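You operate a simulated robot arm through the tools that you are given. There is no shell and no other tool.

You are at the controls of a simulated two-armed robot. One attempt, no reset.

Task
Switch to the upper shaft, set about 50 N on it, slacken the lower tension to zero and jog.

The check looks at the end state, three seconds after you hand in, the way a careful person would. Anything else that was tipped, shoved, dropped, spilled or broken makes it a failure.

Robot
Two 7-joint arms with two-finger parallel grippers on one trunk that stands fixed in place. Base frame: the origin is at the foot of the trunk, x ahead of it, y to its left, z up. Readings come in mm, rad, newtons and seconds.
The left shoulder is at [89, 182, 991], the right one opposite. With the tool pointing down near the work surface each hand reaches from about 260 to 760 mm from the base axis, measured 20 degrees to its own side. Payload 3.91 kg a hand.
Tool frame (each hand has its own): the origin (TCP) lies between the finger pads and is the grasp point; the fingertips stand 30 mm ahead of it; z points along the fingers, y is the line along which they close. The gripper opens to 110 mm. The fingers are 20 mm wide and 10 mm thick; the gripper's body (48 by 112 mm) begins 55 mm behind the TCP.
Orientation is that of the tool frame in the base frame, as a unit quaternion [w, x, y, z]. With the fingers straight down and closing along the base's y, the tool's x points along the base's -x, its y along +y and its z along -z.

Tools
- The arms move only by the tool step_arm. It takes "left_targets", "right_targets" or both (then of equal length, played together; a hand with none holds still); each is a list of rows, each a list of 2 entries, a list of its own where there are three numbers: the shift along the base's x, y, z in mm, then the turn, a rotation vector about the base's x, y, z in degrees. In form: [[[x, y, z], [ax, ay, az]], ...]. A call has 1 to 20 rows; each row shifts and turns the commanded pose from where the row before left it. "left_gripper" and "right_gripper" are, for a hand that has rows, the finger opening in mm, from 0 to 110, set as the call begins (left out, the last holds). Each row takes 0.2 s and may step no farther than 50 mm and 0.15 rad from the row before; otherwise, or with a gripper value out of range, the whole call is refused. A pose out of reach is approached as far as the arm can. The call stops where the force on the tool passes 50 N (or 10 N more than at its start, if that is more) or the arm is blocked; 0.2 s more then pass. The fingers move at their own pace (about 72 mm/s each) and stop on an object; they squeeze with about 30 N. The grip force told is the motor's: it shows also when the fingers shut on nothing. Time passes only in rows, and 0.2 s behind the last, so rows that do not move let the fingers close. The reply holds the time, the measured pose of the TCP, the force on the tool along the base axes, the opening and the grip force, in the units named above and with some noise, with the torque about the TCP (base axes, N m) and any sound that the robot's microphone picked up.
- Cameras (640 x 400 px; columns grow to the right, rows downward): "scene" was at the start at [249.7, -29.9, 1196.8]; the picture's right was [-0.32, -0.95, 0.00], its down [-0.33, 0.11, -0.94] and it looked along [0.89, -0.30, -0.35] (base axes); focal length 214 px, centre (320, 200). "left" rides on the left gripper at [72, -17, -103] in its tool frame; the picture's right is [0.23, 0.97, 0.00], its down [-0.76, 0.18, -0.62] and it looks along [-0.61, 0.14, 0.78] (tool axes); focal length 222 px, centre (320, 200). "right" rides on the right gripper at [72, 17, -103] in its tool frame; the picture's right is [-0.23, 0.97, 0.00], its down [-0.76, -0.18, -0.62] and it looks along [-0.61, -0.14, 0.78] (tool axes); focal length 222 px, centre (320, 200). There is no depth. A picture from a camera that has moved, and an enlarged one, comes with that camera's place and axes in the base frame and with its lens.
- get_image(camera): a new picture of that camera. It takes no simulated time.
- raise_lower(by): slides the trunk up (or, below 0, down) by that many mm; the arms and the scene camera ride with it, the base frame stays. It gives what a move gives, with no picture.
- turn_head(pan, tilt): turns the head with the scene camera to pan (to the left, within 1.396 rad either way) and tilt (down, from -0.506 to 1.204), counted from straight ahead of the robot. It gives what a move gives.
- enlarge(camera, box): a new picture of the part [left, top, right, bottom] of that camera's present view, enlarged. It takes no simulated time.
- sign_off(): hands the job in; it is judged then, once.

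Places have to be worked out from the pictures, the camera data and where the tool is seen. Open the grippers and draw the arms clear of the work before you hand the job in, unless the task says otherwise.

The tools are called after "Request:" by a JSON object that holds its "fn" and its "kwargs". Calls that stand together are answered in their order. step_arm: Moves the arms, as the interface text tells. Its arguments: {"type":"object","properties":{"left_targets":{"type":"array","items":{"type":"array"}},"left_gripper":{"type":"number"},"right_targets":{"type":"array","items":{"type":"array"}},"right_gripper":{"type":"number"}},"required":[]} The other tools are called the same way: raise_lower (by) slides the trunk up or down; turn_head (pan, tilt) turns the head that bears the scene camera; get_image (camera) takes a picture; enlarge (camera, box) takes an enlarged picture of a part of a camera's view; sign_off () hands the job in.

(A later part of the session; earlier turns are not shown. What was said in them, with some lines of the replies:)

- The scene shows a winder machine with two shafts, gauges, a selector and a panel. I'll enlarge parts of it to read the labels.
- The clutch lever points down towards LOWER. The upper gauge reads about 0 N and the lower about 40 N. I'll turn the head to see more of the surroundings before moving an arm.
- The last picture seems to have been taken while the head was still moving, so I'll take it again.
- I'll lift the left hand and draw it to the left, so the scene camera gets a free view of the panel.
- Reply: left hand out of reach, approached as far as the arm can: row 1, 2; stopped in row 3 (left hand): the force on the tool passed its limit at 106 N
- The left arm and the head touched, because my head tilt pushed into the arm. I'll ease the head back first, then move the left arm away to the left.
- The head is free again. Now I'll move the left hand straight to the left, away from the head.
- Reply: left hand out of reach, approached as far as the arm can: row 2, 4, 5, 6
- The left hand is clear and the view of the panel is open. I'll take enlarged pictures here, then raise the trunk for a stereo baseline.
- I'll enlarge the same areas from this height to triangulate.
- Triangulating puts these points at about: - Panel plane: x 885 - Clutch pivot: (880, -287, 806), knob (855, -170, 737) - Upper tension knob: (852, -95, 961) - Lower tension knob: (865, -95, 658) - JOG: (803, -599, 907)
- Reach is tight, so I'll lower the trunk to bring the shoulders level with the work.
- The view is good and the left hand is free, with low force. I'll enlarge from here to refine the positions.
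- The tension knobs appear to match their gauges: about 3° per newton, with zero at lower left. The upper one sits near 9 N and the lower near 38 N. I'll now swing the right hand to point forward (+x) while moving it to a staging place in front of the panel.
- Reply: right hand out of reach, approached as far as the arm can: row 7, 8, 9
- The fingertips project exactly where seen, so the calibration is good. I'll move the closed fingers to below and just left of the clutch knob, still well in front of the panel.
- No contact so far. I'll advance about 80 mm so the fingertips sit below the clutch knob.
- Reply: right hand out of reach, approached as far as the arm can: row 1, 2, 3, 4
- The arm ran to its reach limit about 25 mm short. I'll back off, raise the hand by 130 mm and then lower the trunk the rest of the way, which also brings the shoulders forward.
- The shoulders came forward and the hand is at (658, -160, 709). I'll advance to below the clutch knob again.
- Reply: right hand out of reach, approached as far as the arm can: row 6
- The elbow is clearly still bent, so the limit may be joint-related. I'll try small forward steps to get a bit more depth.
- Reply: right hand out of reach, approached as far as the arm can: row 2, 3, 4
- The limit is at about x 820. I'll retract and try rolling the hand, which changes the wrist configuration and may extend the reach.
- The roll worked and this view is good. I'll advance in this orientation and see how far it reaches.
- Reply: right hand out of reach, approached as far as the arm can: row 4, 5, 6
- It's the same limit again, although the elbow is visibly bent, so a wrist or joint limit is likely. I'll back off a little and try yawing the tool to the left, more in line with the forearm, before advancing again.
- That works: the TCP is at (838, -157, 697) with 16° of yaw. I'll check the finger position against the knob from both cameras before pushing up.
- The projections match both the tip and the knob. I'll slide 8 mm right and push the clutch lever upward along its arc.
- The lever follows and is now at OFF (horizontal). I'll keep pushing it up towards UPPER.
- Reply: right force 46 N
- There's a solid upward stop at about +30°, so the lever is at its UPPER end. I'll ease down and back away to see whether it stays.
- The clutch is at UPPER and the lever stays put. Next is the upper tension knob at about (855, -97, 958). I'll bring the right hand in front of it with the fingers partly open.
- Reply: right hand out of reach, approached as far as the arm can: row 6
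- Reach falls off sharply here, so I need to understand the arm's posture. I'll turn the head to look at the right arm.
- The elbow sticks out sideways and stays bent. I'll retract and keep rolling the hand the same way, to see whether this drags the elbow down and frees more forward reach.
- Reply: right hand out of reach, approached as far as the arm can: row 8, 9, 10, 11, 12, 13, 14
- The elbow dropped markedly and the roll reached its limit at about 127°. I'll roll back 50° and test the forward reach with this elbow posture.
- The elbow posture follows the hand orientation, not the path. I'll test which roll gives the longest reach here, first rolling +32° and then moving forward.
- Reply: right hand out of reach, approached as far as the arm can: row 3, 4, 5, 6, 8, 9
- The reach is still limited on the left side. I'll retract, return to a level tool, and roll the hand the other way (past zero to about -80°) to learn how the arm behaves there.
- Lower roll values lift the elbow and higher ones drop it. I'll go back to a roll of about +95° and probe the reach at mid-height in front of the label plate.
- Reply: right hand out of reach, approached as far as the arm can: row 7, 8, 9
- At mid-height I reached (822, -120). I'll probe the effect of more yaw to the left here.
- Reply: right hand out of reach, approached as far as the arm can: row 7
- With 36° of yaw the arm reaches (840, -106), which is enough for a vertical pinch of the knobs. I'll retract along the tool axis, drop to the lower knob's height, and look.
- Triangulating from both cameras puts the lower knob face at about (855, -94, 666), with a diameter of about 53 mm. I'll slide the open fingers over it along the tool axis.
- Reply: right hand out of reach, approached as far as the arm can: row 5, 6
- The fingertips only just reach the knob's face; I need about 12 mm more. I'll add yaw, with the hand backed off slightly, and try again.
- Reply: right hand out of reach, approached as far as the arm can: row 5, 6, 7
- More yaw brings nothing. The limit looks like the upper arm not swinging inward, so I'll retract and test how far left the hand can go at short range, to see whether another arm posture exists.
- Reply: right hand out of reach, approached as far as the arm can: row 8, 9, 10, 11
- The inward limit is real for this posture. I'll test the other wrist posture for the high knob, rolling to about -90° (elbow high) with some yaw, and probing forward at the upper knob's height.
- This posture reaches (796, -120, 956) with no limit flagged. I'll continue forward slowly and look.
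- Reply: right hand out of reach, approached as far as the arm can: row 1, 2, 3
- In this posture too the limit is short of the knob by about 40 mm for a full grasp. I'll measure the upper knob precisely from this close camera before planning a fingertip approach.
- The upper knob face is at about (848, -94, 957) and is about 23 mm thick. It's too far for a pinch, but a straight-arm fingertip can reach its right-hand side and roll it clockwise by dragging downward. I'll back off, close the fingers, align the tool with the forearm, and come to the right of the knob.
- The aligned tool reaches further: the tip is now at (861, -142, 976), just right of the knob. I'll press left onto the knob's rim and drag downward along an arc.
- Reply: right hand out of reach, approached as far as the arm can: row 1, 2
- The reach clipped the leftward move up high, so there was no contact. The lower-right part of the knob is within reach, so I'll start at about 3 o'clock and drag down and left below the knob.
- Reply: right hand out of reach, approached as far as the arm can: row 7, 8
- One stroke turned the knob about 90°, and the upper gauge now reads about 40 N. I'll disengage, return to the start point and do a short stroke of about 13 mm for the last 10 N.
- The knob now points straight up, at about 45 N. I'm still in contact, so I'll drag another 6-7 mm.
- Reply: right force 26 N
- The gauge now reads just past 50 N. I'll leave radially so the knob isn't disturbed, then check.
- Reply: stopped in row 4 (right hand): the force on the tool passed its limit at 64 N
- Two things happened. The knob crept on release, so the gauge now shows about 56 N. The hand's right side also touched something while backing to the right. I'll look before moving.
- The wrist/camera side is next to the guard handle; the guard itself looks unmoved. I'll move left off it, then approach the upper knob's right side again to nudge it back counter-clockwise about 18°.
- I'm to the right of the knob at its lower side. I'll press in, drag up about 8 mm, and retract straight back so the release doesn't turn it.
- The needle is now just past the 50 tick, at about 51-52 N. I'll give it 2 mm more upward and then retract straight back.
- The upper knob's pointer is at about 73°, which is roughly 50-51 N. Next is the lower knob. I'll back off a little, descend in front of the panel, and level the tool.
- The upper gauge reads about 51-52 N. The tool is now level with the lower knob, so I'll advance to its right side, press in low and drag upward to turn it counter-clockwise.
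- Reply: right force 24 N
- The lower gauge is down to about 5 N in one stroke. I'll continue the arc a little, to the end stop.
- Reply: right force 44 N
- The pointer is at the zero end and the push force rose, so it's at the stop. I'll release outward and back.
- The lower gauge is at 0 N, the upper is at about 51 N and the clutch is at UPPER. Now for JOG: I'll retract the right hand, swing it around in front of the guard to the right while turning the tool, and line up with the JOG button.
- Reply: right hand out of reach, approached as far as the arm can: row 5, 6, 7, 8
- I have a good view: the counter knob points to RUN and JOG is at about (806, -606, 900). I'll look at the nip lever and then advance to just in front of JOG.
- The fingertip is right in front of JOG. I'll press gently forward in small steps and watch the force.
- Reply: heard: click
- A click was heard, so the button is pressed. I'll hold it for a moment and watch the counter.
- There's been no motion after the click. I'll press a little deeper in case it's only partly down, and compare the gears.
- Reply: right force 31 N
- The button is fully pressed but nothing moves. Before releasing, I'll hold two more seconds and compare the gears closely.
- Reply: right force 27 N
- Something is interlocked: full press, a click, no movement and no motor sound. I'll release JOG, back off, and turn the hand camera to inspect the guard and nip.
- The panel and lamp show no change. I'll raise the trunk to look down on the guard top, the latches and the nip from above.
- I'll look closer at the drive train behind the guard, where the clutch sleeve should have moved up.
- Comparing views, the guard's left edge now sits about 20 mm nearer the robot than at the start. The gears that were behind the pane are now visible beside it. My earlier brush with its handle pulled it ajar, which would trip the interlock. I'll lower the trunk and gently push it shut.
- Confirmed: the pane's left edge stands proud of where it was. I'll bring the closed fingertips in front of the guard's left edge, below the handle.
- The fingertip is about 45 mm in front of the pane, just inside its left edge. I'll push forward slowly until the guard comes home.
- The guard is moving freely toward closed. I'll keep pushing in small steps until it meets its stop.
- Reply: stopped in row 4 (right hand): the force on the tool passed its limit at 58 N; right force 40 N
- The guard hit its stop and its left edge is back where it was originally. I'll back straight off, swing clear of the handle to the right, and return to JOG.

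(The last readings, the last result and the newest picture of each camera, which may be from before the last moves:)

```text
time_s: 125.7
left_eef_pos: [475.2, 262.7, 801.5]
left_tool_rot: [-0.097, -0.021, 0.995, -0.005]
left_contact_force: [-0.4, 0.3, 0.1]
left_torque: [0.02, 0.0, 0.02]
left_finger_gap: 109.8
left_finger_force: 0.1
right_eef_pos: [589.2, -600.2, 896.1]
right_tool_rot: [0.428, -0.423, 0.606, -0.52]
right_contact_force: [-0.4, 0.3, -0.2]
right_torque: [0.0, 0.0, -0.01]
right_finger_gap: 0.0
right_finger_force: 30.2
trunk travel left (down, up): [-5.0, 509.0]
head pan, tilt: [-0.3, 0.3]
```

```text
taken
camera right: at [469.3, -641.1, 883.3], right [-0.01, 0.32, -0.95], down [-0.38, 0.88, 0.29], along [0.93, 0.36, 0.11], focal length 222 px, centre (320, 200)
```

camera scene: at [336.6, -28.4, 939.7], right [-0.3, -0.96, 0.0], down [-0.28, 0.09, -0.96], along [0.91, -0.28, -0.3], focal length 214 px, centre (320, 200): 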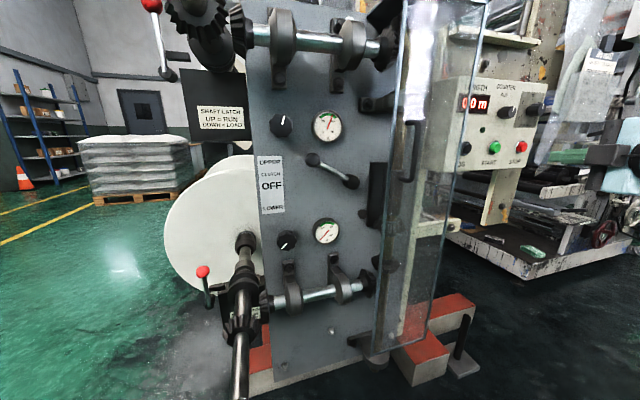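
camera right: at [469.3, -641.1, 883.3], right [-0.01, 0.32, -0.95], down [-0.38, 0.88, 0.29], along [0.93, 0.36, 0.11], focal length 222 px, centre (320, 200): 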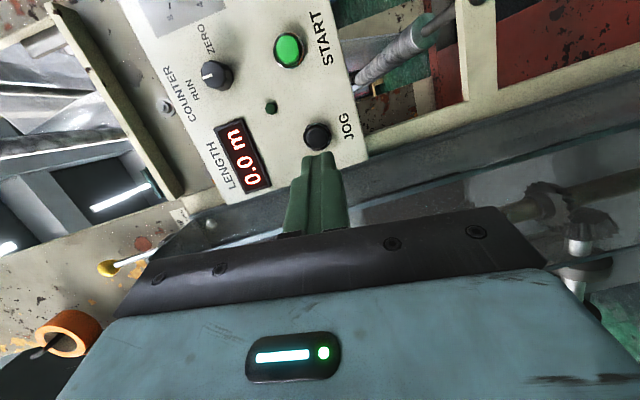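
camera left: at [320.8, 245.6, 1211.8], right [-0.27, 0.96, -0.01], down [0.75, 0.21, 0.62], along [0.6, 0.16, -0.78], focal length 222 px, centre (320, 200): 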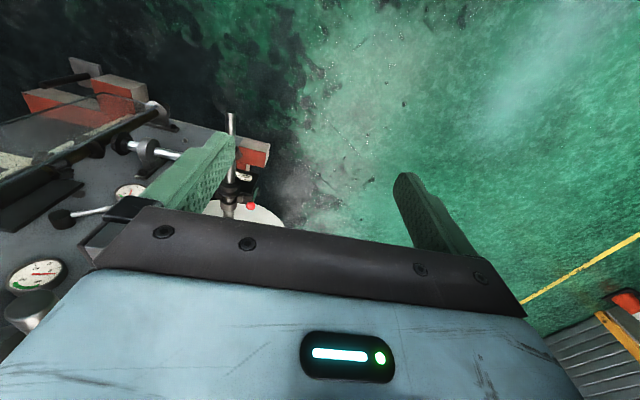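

The guard is shut and stayed shut. Now I'll return to JOG and press it as before.

Request:
{"fn": "step_arm", "kwargs": {"right_targets": [[[45, 0, 1], [0, 0, 0]], [[45, 0, 1], [0, 0, 0]], [[40, 0, 0], [0, 0, 0]], [[30, 1, 0], [0, 0, 0]], [[9, 0, 0], [0, 0, 0]], [[0, 0, 0], [0, 0, 0]]]}}

Request:
{"fn": "get_image", "kwargs": {"camera": "right"}}

Request:
{"fn": "step_arm", "kwargs": {"right_targets": [[[6, 0, 0], [0, 0, 0]], [[5, 0, 0], [0, 0, 0]], [[4, 0, 0], [0, 0, 0]], [[3, 0, 0], [0, 0, 0]], [[0, 0, 0], [0, 0, 0]]]}}

Request:
{"fn": "enlarge", "kwargs": {"camera": "scene", "box": [400, 60, 560, 160]}}

```text
time_s: 127.1
left_eef_pos: [475.0, 263.0, 802.1]
left_tool_rot: [-0.097, -0.021, 0.995, -0.005]
left_contact_force: [-0.4, -0.6, -0.3]
left_torque: [0.01, -0.02, -0.01]
left_finger_gap: 110.2
left_finger_force: 0.1
right_eef_pos: [761.9, -596.7, 900.3]
right_tool_rot: [0.428, -0.423, 0.606, -0.519]
right_contact_force: [-0.9, 0.0, -0.7]
right_torque: [-0.01, -0.01, 0.0]
right_finger_gap: 0.1
right_finger_force: 30.2
trunk travel left (down, up): [-5.0, 509.0]
head pan, tilt: [-0.3, 0.3]
```

```text
taken
camera right: at [642.0, -638.4, 886.4], right [-0.01, 0.32, -0.95], down [-0.38, 0.88, 0.29], along [0.93, 0.36, 0.12], focal length 222 px, centre (320, 200)
```

right: 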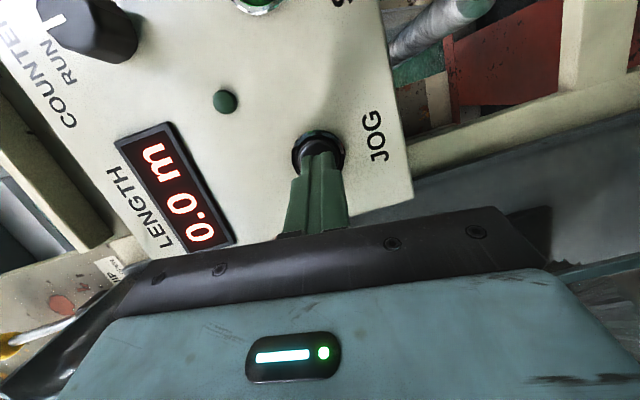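

```text
time_s: 128.3
left_eef_pos: [473.4, 263.7, 802.4]
left_tool_rot: [-0.096, -0.022, 0.995, -0.005]
left_contact_force: [0.0, 0.5, -0.5]
left_torque: [0.0, 0.03, 0.01]
left_finger_gap: 110.0
left_finger_force: 0.0
right_eef_pos: [777.8, -599.0, 898.5]
right_tool_rot: [0.428, -0.425, 0.605, -0.519]
right_contact_force: [-25.0, 7.5, -6.0]
right_torque: [-0.03, 0.18, 0.27]
right_finger_gap: 0.0
right_finger_force: 30.2
trunk travel left (down, up): [-5.0, 509.0]
head pan, tilt: [-0.3, 0.3]
heard: click
```

```text
4.00 times, centred on (480, 110) of scene
camera zoom: at [334.9, -27.9, 940.3], right [-0.3, -0.96, 0.0], down [-0.28, 0.09, -0.96], along [0.91, -0.28, -0.29], focal length 858 px, centre (-320, 560)
```

zoom: 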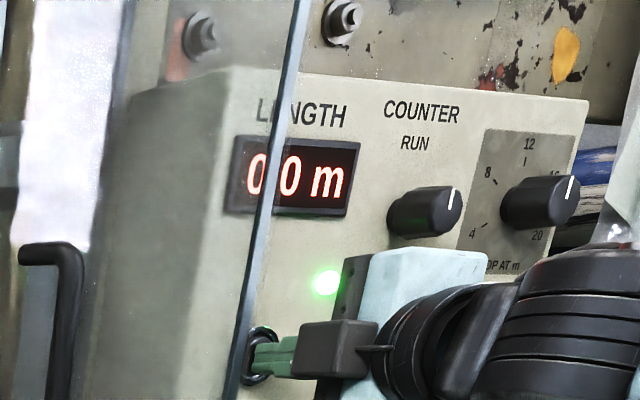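

The green lamp is lit now, so the machine is jogging. I'll hold the button and watch the counter and shaft.

Request:
{"fn": "step_arm", "kwargs": {"right_targets": [[[0, 0, 0], [0, 0, 0]], [[0, 0, 0], [0, 0, 0]], [[0, 0, 0], [0, 0, 0]], [[0, 0, 0], [0, 0, 0]], [[0, 0, 0], [0, 0, 0]], [[0, 0, 0], [0, 0, 0]], [[0, 0, 0], [0, 0, 0]], [[0, 0, 0], [0, 0, 0]], [[0, 0, 0], [0, 0, 0]], [[0, 0, 0], [0, 0, 0]]]}}

Request:
{"fn": "get_image", "kwargs": {"camera": "scene"}}

Request:
{"fn": "enlarge", "kwargs": {"camera": "scene", "box": [400, 60, 560, 160]}}

Request:
{"fn": "enlarge", "kwargs": {"camera": "scene", "box": [140, 0, 420, 175]}}

```text
time_s: 130.5
left_eef_pos: [473.4, 264.1, 802.9]
left_tool_rot: [-0.096, -0.022, 0.995, -0.005]
left_contact_force: [0.4, 0.3, 0.1]
left_torque: [-0.01, -0.02, -0.03]
left_finger_gap: 110.4
left_finger_force: 0.0
right_eef_pos: [777.6, -597.8, 899.7]
right_tool_rot: [0.429, -0.424, 0.606, -0.519]
right_contact_force: [-25.9, 4.5, -5.3]
right_torque: [-0.02, 0.18, 0.19]
right_finger_gap: 0.0
right_finger_force: 30.4
trunk travel left (down, up): [-5.0, 509.0]
head pan, tilt: [-0.3, 0.3]
```

```text
taken
camera scene: at [334.9, -28.2, 940.3], right [-0.3, -0.96, 0.0], down [-0.28, 0.09, -0.96], along [0.91, -0.28, -0.29], focal length 214 px, centre (320, 200)
```

scene: 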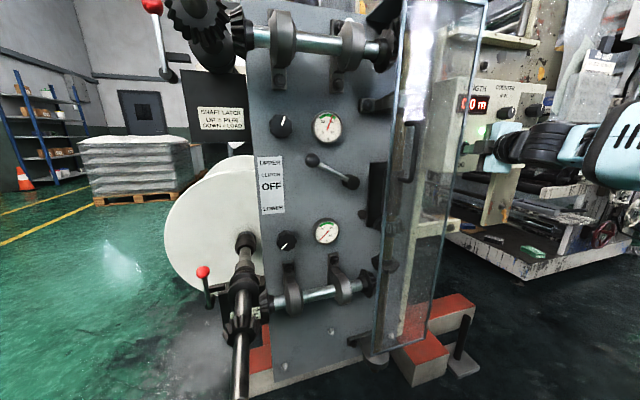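

```text
4.00 times, centred on (480, 110) of scene
camera zoom: at [334.9, -28.2, 940.3], right [-0.3, -0.96, 0.0], down [-0.28, 0.09, -0.96], along [0.91, -0.28, -0.29], focal length 858 px, centre (-320, 560)
```

zoom: 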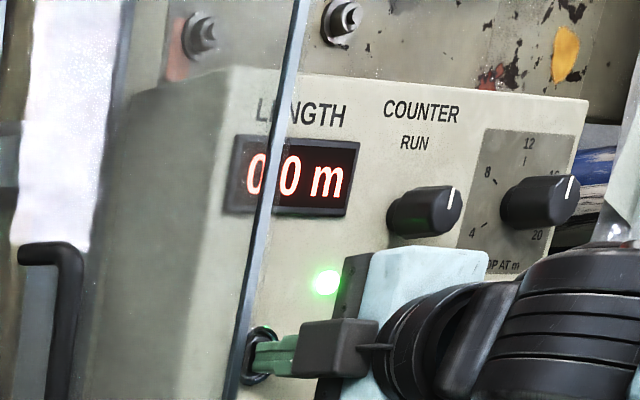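

```text
2.29 times, centred on (280, 88) of scene
camera zoom: at [334.9, -28.2, 940.3], right [-0.3, -0.96, 0.0], down [-0.28, 0.09, -0.96], along [0.91, -0.28, -0.29], focal length 490 px, centre (411, 457)
```

zoom: 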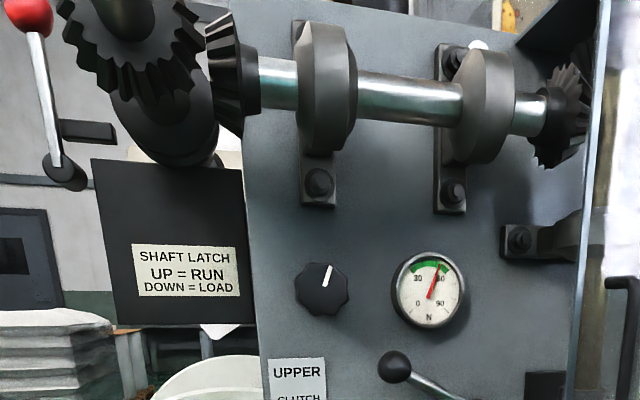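

The lamp is on and the sheet behind the upper shaft has turned compared with before, so the upper shaft is jogging. I'll release the button, back away, and check the state.

Request:
{"fn": "step_arm", "kwargs": {"right_targets": [[[-10, 1, 0], [0, 0, 0]], [[-35, 1, 0], [0, 0, 0]], [[-45, 0, 0], [0, 0, 0]], [[-45, 0, 0], [0, 0, 0]], [[-40, 0, 0], [0, 0, 0]], [[-40, 0, 0], [0, 0, 0]]]}}

Request:
{"fn": "get_image", "kwargs": {"camera": "scene"}}

Request:
{"fn": "enlarge", "kwargs": {"camera": "scene", "box": [400, 60, 560, 160]}}

Request:
{"fn": "enlarge", "kwargs": {"camera": "scene", "box": [140, 0, 420, 175]}}

Request:
{"fn": "enlarge", "kwargs": {"camera": "scene", "box": [240, 90, 400, 260]}}

```text
time_s: 131.9
left_eef_pos: [474.1, 262.7, 801.8]
left_tool_rot: [-0.097, -0.021, 0.995, -0.005]
left_contact_force: [-0.2, 0.5, -0.8]
left_torque: [-0.01, 0.02, 0.02]
left_finger_gap: 110.3
left_finger_force: 0.0
right_eef_pos: [562.5, -596.7, 898.2]
right_tool_rot: [0.429, -0.424, 0.605, -0.519]
right_contact_force: [-0.4, -0.4, 0.6]
right_torque: [-0.06, -0.03, -0.01]
right_finger_gap: 0.0
right_finger_force: 30.6
trunk travel left (down, up): [-5.0, 509.0]
head pan, tilt: [-0.3, 0.3]
```

```text
taken
camera scene: at [336.5, -28.1, 939.8], right [-0.3, -0.96, 0.0], down [-0.28, 0.09, -0.96], along [0.91, -0.28, -0.3], focal length 214 px, centre (320, 200)
```

scene: 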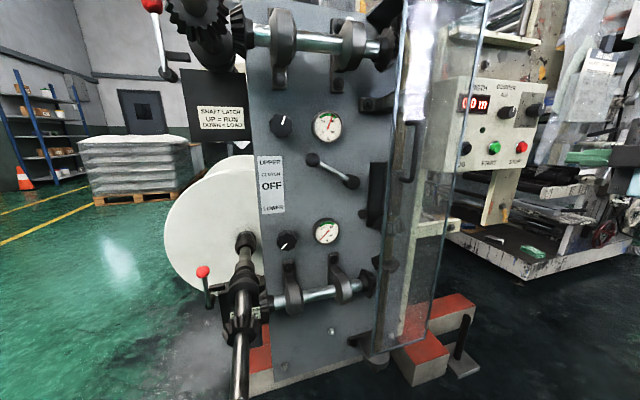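

```text
4.00 times, centred on (480, 110) of scene
camera zoom: at [336.5, -28.1, 939.8], right [-0.3, -0.96, 0.0], down [-0.28, 0.09, -0.96], along [0.91, -0.28, -0.3], focal length 858 px, centre (-320, 560)
```

zoom: 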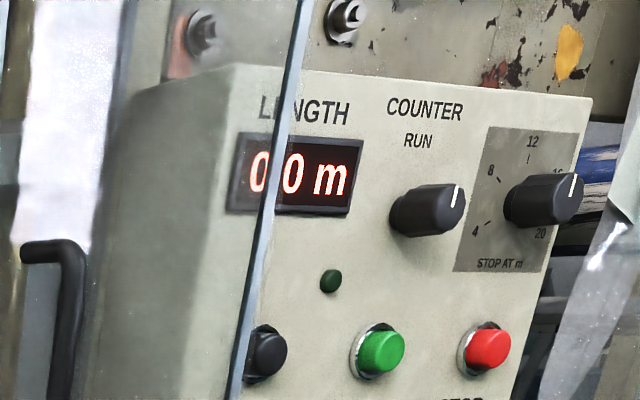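

```text
2.29 times, centred on (280, 88) of scene
camera zoom: at [336.5, -28.1, 939.8], right [-0.3, -0.96, 0.0], down [-0.28, 0.09, -0.96], along [0.91, -0.28, -0.3], focal length 490 px, centre (411, 457)
```

zoom: 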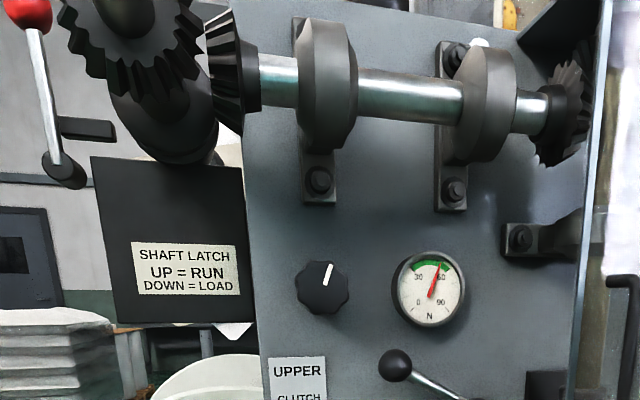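

```text
2.35 times, centred on (320, 175) of scene
camera zoom: at [336.5, -28.1, 939.8], right [-0.3, -0.96, 0.0], down [-0.28, 0.09, -0.96], along [0.91, -0.28, -0.3], focal length 505 px, centre (320, 259)
```

zoom: 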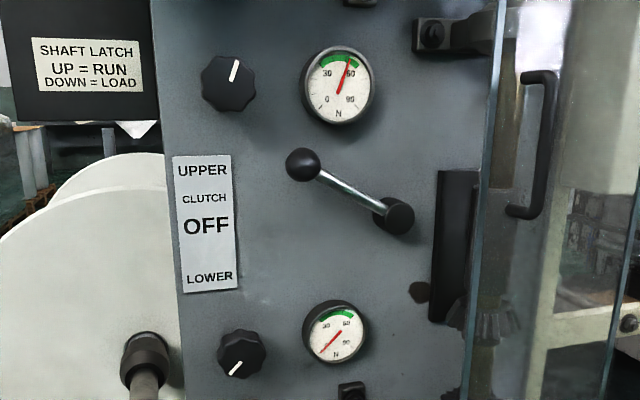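

Jog worked: the lamp lit while the button was held and is off now, and the sheet on the upper shaft turned. The clutch is at UPPER, the upper gauge reads about 51 N, the lower is at 0 and the guard is shut. I'll open the right gripper and draw the arm clear.

Request:
{"fn": "step_arm", "kwargs": {"right_targets": [[[-35, 0, 0], [0, 0, 0]], [[-35, 5, 0], [0, 0, 0]], [[-30, 10, 0], [0, 0, 0]], [[-20, 10, 0], [0, 0, 0]], [[0, 0, 0], [0, 0, 0]], [[0, 0, 0], [0, 0, 0]]], "right_gripper": 110}}

Request:
{"fn": "get_image", "kwargs": {"camera": "scene"}}

Request:
{"fn": "enlarge", "kwargs": {"camera": "scene", "box": [270, 95, 370, 160]}}

Request:
{"fn": "enlarge", "kwargs": {"camera": "scene", "box": [270, 205, 370, 270]}}

```text
time_s: 133.3
left_eef_pos: [473.9, 264.1, 801.0]
left_tool_rot: [-0.097, -0.021, 0.995, -0.005]
left_contact_force: [0.4, -0.1, -0.5]
left_torque: [0.0, -0.01, -0.02]
left_finger_gap: 109.9
left_finger_force: 0.0
right_eef_pos: [442.5, -570.4, 901.7]
right_tool_rot: [0.429, -0.424, 0.606, -0.519]
right_contact_force: [-0.1, -0.1, 0.1]
right_torque: [0.02, 0.03, 0.0]
right_finger_gap: 110.0
right_finger_force: 0.0
trunk travel left (down, up): [-5.0, 509.0]
head pan, tilt: [-0.3, 0.3]
```

```text
taken
camera scene: at [336.6, -28.2, 939.6], right [-0.3, -0.96, 0.0], down [-0.28, 0.09, -0.96], along [0.91, -0.28, -0.3], focal length 214 px, centre (320, 200)
```

scene: 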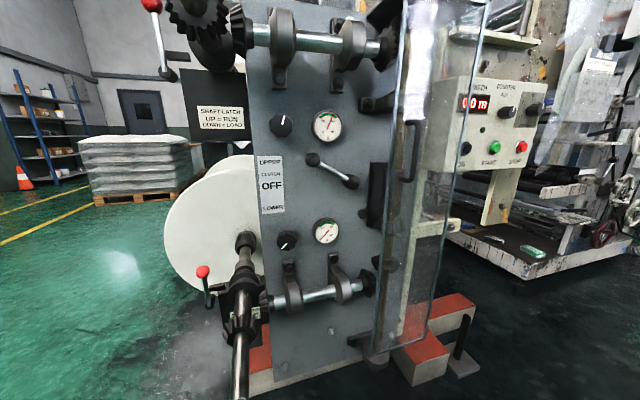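

```text
6.15 times, centred on (320, 128) of scene
camera zoom: at [336.6, -28.2, 939.6], right [-0.3, -0.96, 0.0], down [-0.28, 0.09, -0.96], along [0.91, -0.28, -0.3], focal length 1320 px, centre (320, 646)
```

zoom: 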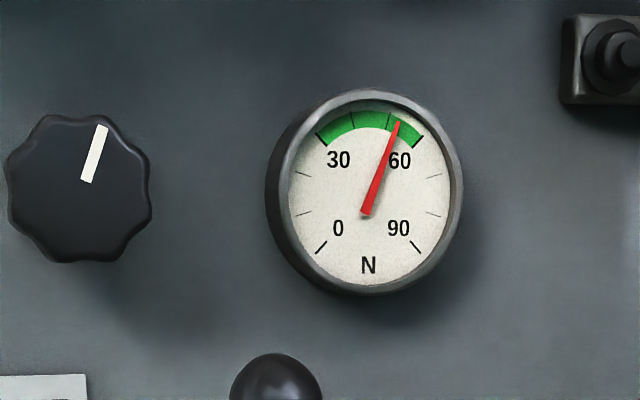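

```text
6.15 times, centred on (320, 238) of scene
camera zoom: at [336.6, -28.2, 939.6], right [-0.3, -0.96, 0.0], down [-0.28, 0.09, -0.96], along [0.91, -0.28, -0.3], focal length 1320 px, centre (320, -31)
```

zoom: 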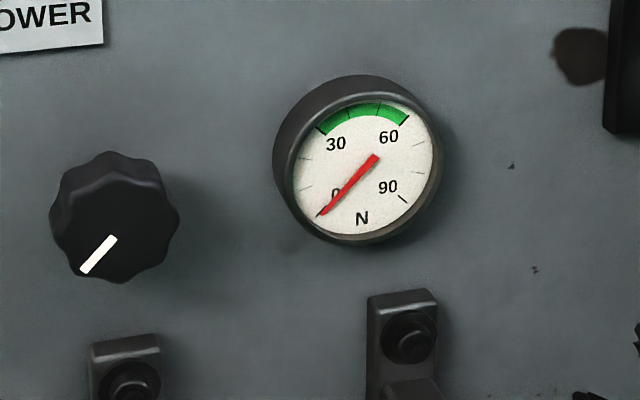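

Final readings: the clutch is at UPPER, the upper tension is about 51 N, the lower is at 0 N and the guard is shut. The jog is done and the lamp is off. Both grippers are open and clear, so I'm handing in.

Request:
{"fn": "sign_off", "kwargs": {}}

```text
The job is handed in.
```

I switched to the upper shaft, set its tension, slackened the lower one and jogged; the job is handed in. I don't have the check's result.

- **Clutch:** the lever is at UPPER, against its stop.
- **Upper tension:** about 51 N, going by the gauge and the knob pointer.
- **Lower tension:** 0 N, with the knob at its end stop.
- **Jog:** I held JOG for about 2.5 seconds. The green lamp came on and the sheet on the upper shaft turned. LENGTH still reads 0.0 m, so the counter did not register the movement.

**Guard:** while backing away from the upper knob, my hand caught the guard handle and pulled the guard slightly ajar. JOG did nothing until I noticed. I pushed the guard shut against its stop, and its edge lines up with where it was at the start.

**Robot's own arm and head:** early on I tilted the head into the left arm, and the next move hit the contact limit at 106 N. Nothing on the machine was touched.

Both grippers are open and both arms are clear of the machine.
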